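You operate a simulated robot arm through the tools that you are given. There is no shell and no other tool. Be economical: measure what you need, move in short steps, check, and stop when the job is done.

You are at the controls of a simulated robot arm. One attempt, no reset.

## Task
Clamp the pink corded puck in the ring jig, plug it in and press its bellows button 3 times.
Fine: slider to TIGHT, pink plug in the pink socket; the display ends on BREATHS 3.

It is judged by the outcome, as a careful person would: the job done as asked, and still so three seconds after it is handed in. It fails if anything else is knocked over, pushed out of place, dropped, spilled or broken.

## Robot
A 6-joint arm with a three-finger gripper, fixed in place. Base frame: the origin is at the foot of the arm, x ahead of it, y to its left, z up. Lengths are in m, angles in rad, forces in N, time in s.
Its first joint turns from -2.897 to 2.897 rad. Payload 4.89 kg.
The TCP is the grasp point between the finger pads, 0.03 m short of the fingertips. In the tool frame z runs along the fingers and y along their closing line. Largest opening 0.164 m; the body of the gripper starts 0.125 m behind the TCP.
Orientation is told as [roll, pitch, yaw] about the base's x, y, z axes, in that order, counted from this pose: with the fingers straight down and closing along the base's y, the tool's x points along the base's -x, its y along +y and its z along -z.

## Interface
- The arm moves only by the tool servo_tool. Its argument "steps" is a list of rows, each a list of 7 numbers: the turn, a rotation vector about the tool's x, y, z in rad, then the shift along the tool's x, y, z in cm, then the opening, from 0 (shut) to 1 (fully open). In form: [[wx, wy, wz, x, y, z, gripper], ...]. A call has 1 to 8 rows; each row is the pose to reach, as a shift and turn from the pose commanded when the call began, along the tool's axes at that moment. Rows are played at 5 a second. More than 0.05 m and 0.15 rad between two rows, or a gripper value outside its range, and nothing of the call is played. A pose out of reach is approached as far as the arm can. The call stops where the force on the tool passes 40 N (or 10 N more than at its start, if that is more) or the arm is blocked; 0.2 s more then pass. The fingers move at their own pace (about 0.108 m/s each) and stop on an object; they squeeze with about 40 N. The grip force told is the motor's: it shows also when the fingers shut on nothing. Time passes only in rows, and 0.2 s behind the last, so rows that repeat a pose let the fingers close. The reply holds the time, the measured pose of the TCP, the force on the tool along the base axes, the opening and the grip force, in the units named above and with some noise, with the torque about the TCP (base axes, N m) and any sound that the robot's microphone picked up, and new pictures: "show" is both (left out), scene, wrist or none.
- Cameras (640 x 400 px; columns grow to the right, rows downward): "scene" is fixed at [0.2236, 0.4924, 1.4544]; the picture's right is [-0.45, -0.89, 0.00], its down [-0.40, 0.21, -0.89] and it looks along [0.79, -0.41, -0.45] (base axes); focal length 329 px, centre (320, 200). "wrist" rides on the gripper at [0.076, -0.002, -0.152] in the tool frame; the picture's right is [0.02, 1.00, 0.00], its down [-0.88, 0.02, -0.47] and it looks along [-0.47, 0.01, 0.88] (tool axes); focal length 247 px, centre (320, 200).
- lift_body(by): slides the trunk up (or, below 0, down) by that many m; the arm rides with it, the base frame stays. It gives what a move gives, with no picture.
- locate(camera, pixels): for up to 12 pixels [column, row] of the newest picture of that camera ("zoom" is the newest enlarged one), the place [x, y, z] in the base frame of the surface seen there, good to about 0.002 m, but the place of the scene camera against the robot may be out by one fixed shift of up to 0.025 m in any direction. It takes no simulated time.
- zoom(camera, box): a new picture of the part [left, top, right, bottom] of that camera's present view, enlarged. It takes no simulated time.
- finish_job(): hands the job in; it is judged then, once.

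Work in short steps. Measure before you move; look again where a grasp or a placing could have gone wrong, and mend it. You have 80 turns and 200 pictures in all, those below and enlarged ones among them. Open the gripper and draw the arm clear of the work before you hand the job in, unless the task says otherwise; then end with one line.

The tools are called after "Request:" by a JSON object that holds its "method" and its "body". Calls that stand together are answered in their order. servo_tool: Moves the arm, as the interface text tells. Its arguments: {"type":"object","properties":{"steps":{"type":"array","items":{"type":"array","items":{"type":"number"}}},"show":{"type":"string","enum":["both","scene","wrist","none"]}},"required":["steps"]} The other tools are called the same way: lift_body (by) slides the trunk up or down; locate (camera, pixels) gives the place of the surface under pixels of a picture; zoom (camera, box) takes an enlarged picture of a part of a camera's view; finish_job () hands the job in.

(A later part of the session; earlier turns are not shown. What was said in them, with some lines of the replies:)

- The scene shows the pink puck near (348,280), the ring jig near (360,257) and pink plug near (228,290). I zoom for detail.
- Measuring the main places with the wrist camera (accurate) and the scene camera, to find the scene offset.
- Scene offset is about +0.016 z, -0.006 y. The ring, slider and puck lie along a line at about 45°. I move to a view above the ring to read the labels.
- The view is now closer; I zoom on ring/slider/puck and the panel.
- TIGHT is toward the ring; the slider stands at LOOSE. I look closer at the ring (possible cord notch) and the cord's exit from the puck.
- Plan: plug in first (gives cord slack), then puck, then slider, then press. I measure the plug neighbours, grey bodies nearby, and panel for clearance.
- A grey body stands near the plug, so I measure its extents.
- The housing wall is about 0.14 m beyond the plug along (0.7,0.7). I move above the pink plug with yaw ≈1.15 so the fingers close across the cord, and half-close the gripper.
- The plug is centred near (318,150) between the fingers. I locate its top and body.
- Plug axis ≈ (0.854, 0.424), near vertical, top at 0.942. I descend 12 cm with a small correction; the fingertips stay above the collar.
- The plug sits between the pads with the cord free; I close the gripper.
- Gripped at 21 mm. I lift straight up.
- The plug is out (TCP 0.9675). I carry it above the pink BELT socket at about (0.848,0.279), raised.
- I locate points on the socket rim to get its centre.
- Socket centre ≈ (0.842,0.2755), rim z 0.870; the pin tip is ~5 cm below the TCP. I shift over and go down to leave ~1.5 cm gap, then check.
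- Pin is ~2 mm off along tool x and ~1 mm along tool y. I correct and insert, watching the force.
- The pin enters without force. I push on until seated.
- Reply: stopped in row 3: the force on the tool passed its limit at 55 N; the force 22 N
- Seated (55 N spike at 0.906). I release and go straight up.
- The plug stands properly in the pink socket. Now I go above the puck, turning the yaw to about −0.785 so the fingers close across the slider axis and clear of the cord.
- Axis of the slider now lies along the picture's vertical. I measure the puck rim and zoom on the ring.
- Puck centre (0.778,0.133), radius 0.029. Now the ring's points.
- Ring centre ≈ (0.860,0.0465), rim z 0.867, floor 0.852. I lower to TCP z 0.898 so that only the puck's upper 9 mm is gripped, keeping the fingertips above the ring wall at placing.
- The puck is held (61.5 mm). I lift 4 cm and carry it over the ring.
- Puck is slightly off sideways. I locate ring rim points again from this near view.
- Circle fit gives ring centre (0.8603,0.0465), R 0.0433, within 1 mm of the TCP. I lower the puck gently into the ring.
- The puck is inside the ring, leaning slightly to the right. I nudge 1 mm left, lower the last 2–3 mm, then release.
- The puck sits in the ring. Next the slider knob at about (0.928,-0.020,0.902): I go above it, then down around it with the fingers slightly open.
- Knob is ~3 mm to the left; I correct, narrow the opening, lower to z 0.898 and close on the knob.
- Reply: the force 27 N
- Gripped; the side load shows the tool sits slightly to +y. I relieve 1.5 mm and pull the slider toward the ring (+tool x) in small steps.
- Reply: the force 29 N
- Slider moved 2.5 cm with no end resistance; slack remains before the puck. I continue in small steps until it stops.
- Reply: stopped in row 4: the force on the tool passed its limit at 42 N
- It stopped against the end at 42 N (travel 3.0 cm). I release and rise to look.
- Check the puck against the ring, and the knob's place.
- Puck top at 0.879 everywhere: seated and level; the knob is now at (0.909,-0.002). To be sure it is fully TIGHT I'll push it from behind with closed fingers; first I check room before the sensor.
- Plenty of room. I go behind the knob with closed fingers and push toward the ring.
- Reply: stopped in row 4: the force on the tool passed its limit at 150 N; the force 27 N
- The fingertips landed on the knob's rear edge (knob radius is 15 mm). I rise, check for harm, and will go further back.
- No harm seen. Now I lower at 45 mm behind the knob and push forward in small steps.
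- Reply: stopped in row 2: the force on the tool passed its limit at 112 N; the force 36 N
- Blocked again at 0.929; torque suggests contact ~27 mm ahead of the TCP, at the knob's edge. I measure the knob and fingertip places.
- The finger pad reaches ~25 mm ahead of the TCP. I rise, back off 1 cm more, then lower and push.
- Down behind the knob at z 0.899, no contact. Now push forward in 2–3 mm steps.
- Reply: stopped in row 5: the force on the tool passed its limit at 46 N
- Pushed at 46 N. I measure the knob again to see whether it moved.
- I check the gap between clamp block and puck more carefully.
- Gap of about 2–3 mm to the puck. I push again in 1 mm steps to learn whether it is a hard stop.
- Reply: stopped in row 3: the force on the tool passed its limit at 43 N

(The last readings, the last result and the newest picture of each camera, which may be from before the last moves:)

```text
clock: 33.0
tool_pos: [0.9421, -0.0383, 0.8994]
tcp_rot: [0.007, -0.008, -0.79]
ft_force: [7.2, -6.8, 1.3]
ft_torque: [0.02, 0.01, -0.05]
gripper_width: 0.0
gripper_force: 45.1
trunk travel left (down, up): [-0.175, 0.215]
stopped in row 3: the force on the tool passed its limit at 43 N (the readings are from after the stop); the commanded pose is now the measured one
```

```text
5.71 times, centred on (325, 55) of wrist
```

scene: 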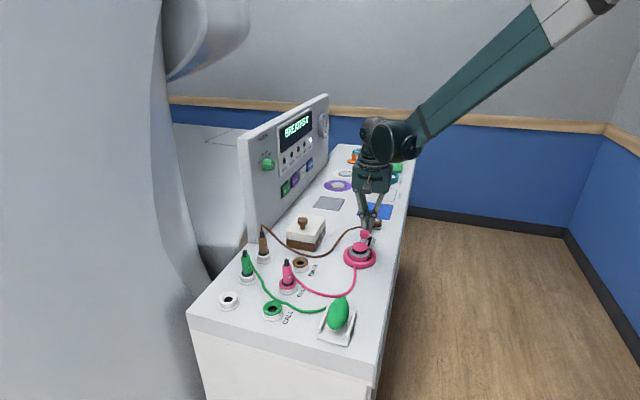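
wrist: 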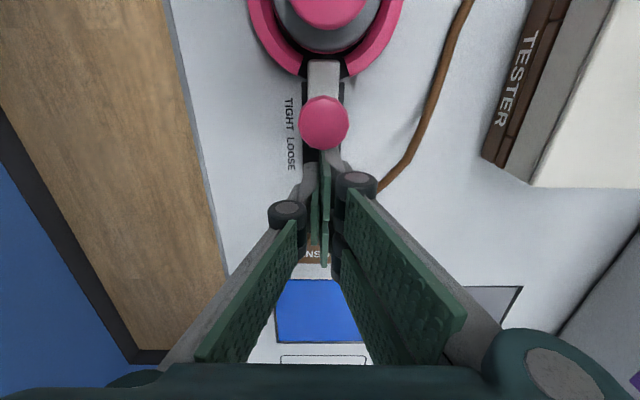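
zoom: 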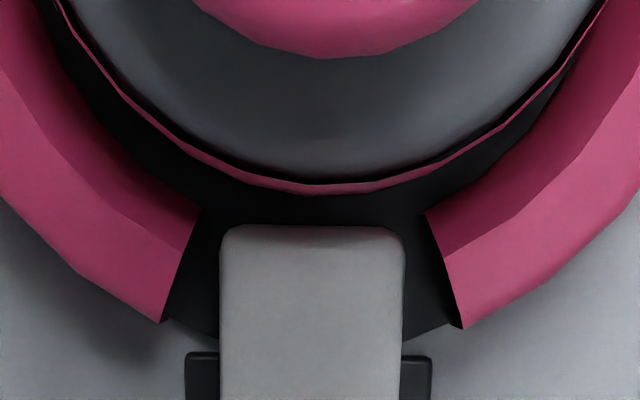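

Hard stop confirmed, so the slider is at TIGHT. I back off, rise, and move the closed fingers above the button at (0.862,0.047).

Request:
{"method": "servo_tool", "body": {"steps": [[0, 0, 0, -0.8, 0, 0, 0], [0, 0, 0, -0.8, 0, -3.5, 0], [0, 0, 0, -0.8, 0, -7, 0], [0, 0, 0, 3, 0.1, -7, 0], [0, 0, 0, 7, 0.2, -7, 0], [0, 0, 0, 11.7, 0.4, -7, 0], [0, 0, 0, 11.7, 0.4, -7, 0]]}}

Request:
{"method": "zoom", "body": {"camera": "scene", "box": [320, 200, 410, 290]}}

Request:
{"method": "zoom", "body": {"camera": "wrist", "box": [240, 80, 400, 240]}}

Request:
{"method": "zoom", "body": {"camera": "scene", "box": [240, 90, 340, 210]}}

```text
clock: 34.6
tool_pos: [0.8625, 0.048, 0.9692]
tcp_rot: [0.003, -0.01, -0.79]
ft_force: [-0.2, -0.5, 0.5]
ft_torque: [0.03, -0.04, 0.03]
gripper_width: 0.0
gripper_force: 45.2
trunk travel left (down, up): [-0.175, 0.215]
```

scene: 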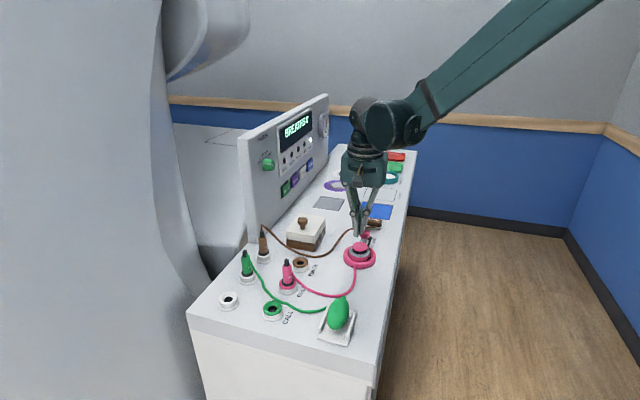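
wrist: 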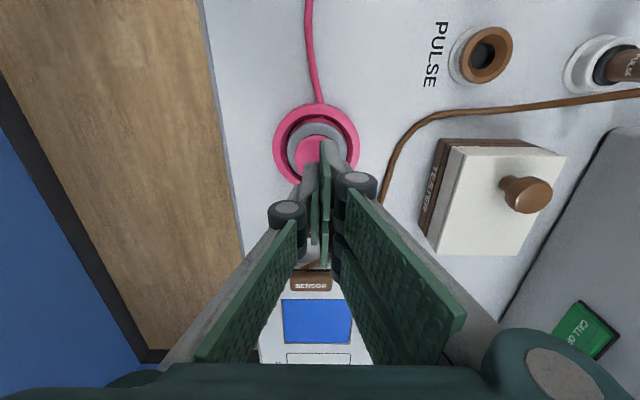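

```text
4.44 times, centred on (365, 245) of scene
```

zoom: 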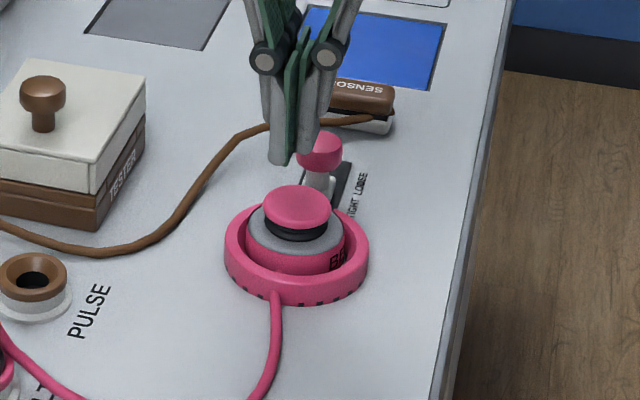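

```text
2.50 times, centred on (320, 160) of wrist
```

zoom: 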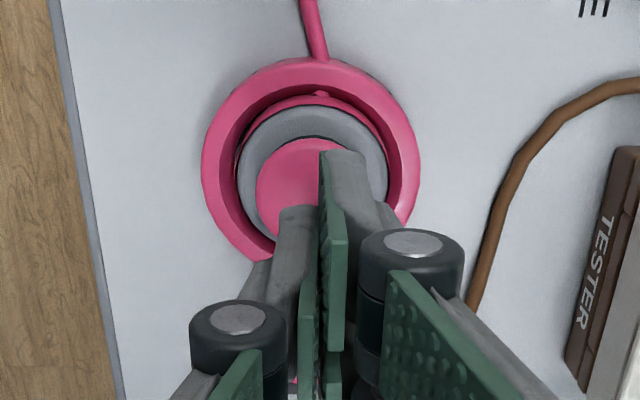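

```text
3.33 times, centred on (290, 150) of scene
```

zoom: 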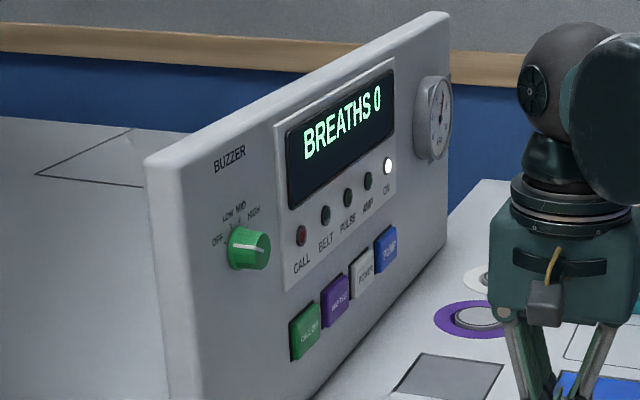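

Fingers are over the button (contact expected near TCP 0.927). I press once slowly with small steps, then rise, and check the display.

Request:
{"method": "servo_tool", "body": {"steps": [[0, 0, 0, 0, 0, 3.8, 0], [0, 0, 0, 0, 0, 4.2, 0], [0, 0, 0, 0, 0, 4.5, 0], [0, 0, 0, 0, 0, 4.8, 0]], "show": "wrist"}}

Request:
{"method": "zoom", "body": {"camera": "scene", "box": [240, 90, 340, 210]}}

Request:
{"method": "zoom", "body": {"camera": "scene", "box": [320, 200, 410, 290]}}

```text
clock: 35.6
tool_pos: [0.863, 0.0481, 0.9218]
tcp_rot: [0.003, -0.007, -0.787]
ft_force: [0.0, 0.4, 1.8]
ft_torque: [0.04, 0.0, 0.03]
gripper_width: 0.0062
gripper_force: 40.1
trunk travel left (down, up): [-0.175, 0.215]
```

wrist: 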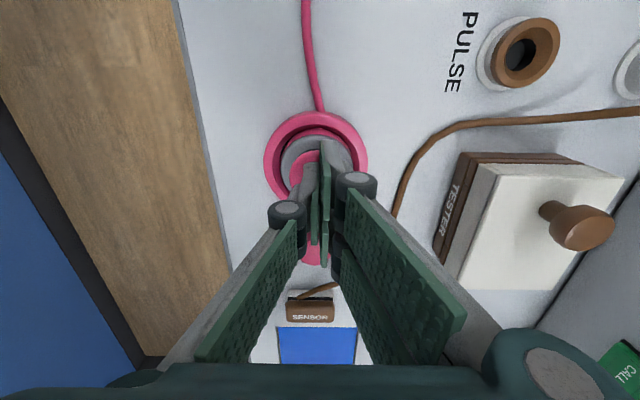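

```text
3.33 times, centred on (290, 150) of scene
```

zoom: 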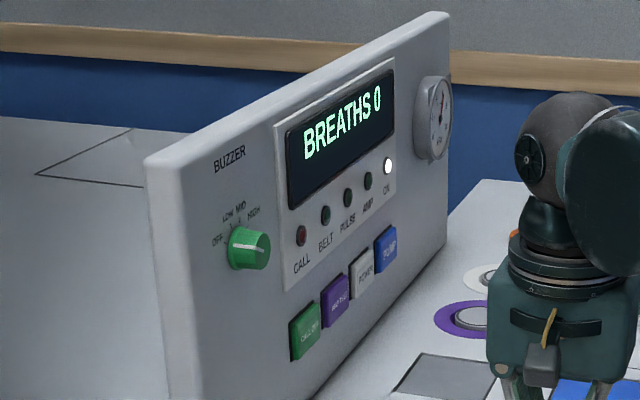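

```text
4.44 times, centred on (365, 245) of scene
```

zoom: 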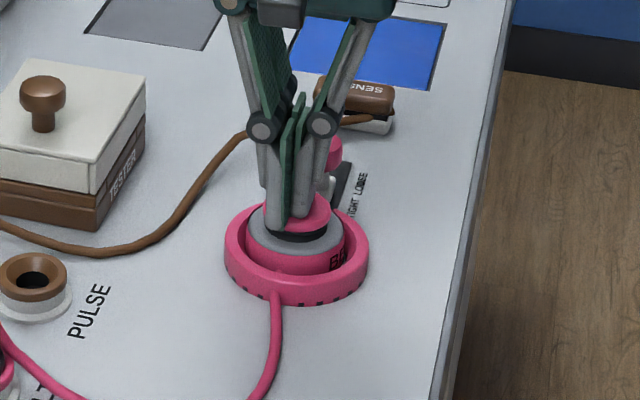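

Contact begins (≈2 N), display still 0. I press further in 2 mm steps.

Request:
{"method": "servo_tool", "body": {"steps": [[0, 0, 0, 0, 0, 0.2, 0], [0, 0, 0, 0, 0, 0.4, 0], [0, 0, 0, 0, 0, 0.6, 0], [0, 0, 0, 0, 0, 0.7, 0]], "show": "none"}}

Request:
{"method": "zoom", "body": {"camera": "scene", "box": [240, 90, 340, 210]}}

Request:
{"method": "zoom", "body": {"camera": "scene", "box": [320, 200, 410, 290]}}

```text
clock: 36.6
tool_pos: [0.861, 0.0485, 0.9158]
tcp_rot: [0.005, -0.006, -0.788]
ft_force: [2.6, -1.5, 15.8]
ft_torque: [0.02, 0.03, -0.01]
gripper_width: 0.006
gripper_force: 39.9
trunk travel left (down, up): [-0.175, 0.215]
heard: click
```

```text
3.33 times, centred on (290, 150) of scene
```

zoom: 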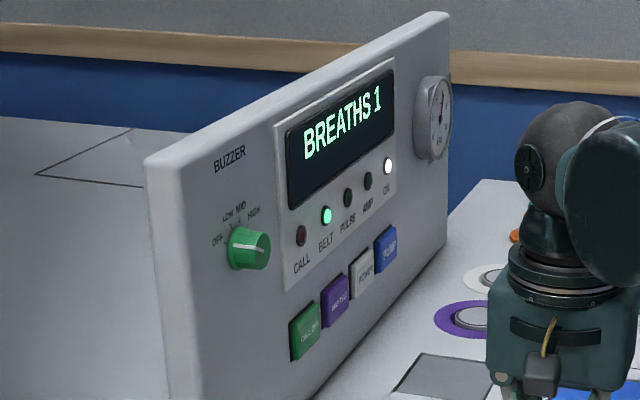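

```text
4.44 times, centred on (365, 245) of scene
```

zoom: 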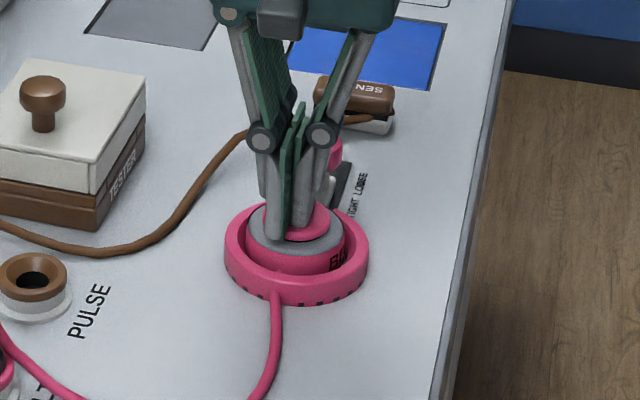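

Click, BREATHS 1, BELT lamp lit. I release fully by 2 cm and press a second time the same depth.

Request:
{"method": "servo_tool", "body": {"steps": [[0, 0, 0, 0, 0, -1, 0], [0, 0, 0, 0, 0, -2, 0], [0, 0, 0, 0, 0, -2, 0], [0, 0, 0, 0, 0, -0.8, 0], [0, 0, 0, 0, 0, -0.4, 0], [0, 0, 0, 0, 0, -0.2, 0], [0, 0, 0, 0, 0, 0, 0], [0, 0, 0, 0, 0, 0.05, 0]], "show": "none"}}

Request:
{"method": "zoom", "body": {"camera": "scene", "box": [240, 90, 340, 210]}}

```text
clock: 38.4
tool_pos: [0.861, 0.0483, 0.9155]
tcp_rot: [0.006, -0.006, -0.789]
ft_force: [2.5, 5.8, 17.9]
ft_torque: [0.2, 0.02, -0.02]
gripper_width: 0.0062
gripper_force: 39.7
trunk travel left (down, up): [-0.175, 0.215]
heard: click
```

```text
3.33 times, centred on (290, 150) of scene
```

zoom: 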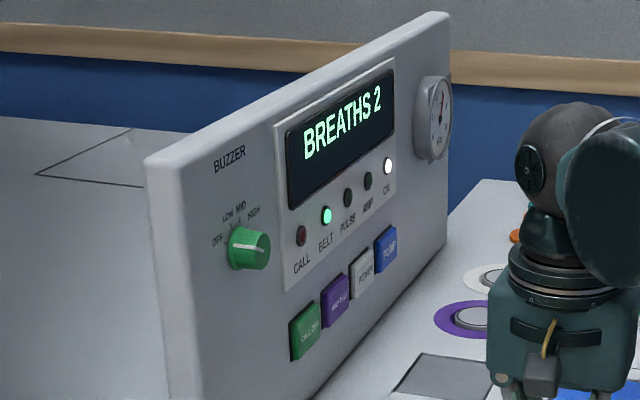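

BREATHS 2. Third press the same way.

Request:
{"method": "servo_tool", "body": {"steps": [[0, 0, 0, 0, 0, -1, 0], [0, 0, 0, 0, 0, -2, 0], [0, 0, 0, 0, 0, -2, 0], [0, 0, 0, 0, 0, -0.8, 0], [0, 0, 0, 0, 0, -0.4, 0], [0, 0, 0, 0, 0, -0.2, 0], [0, 0, 0, 0, 0, 0, 0], [0, 0, 0, 0, 0, 0.05, 0]], "show": "none"}}

Request:
{"method": "zoom", "body": {"camera": "scene", "box": [240, 90, 340, 210]}}

```text
clock: 40.2
tool_pos: [0.8612, 0.0488, 0.9133]
tcp_rot: [0.007, -0.009, -0.787]
ft_force: [1.8, 2.5, 22.4]
ft_torque: [0.19, -0.07, 0.03]
gripper_width: 0.0061
gripper_force: 39.9
trunk travel left (down, up): [-0.175, 0.215]
heard: click
```

```text
3.33 times, centred on (290, 150) of scene
```

zoom: 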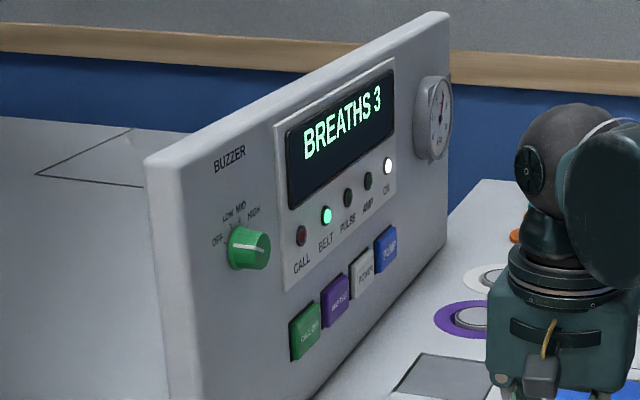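

BREATHS 3. I rise straight up clear, open the gripper high above, and check everything.

Request:
{"method": "servo_tool", "body": {"steps": [[0, 0, 0, 0, 0, -3, 0], [0, 0, 0, 0, 0, -7, 0], [0, 0, 0, 0, 0, -11.5, 0], [0, 0, 0, 0, 0, -16, 0], [0, 0, 0, 2, 0, -20, 0.5], [0, 0, 0, 4, 0, -24, 0.7], [0, 0, 0, 4, 0, -24, 0.7]]}}

Request:
{"method": "zoom", "body": {"camera": "scene", "box": [220, 90, 420, 215]}}

Request:
{"method": "zoom", "body": {"camera": "scene", "box": [200, 210, 420, 350]}}

```text
clock: 41.8
tool_pos: [0.8312, 0.0769, 1.155]
tcp_rot: [0.005, -0.007, -0.79]
ft_force: [0.1, -0.3, 0.9]
ft_torque: [0.02, -0.16, -0.04]
gripper_width: 0.1149
gripper_force: 0.1
trunk travel left (down, up): [-0.175, 0.215]
```

scene: 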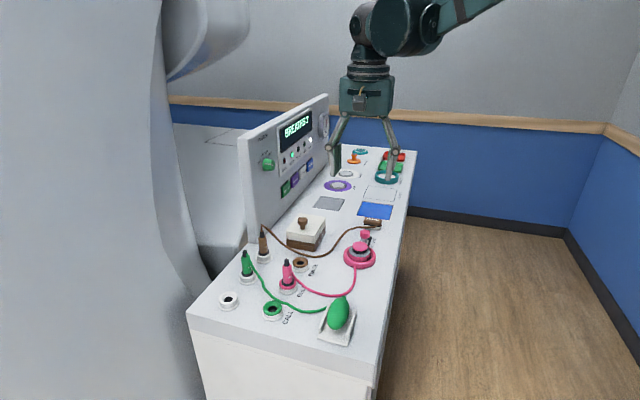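
wrist: 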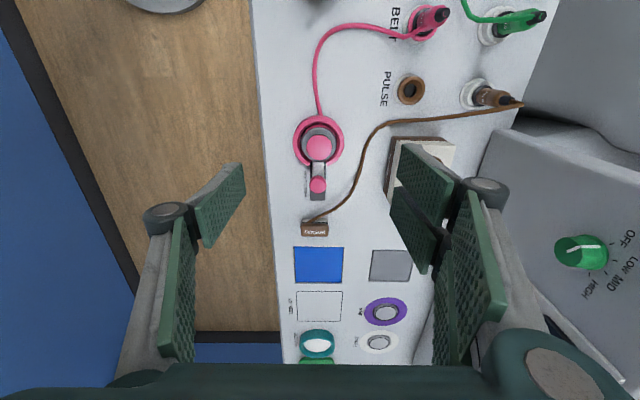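

```text
3.20 times, centred on (320, 152) of scene
```

zoom: 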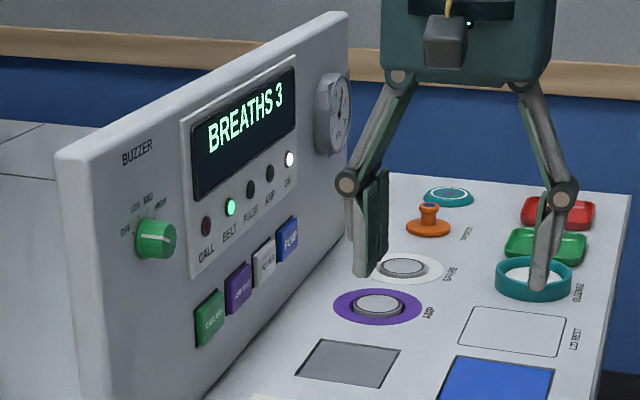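

```text
2.86 times, centred on (310, 280) of scene
```

zoom: 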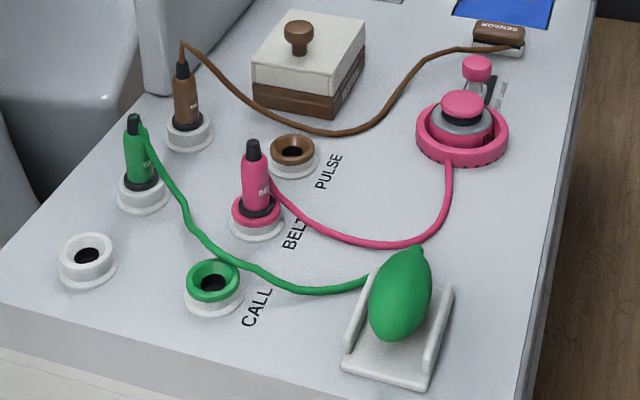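

The display reads BREATHS 3, the BELT lamp is lit, the plug is seated, the puck is clamped at TIGHT, nothing else has moved and the arm is clear. Handing in.

Request:
{"method": "finish_job", "body": {}}

```text
The job is handed in.
```

The job is handed in: the pink puck is clamped in the ring with the slider at TIGHT, the pink plug is in the pink BELT socket, and the display reads BREATHS 3.
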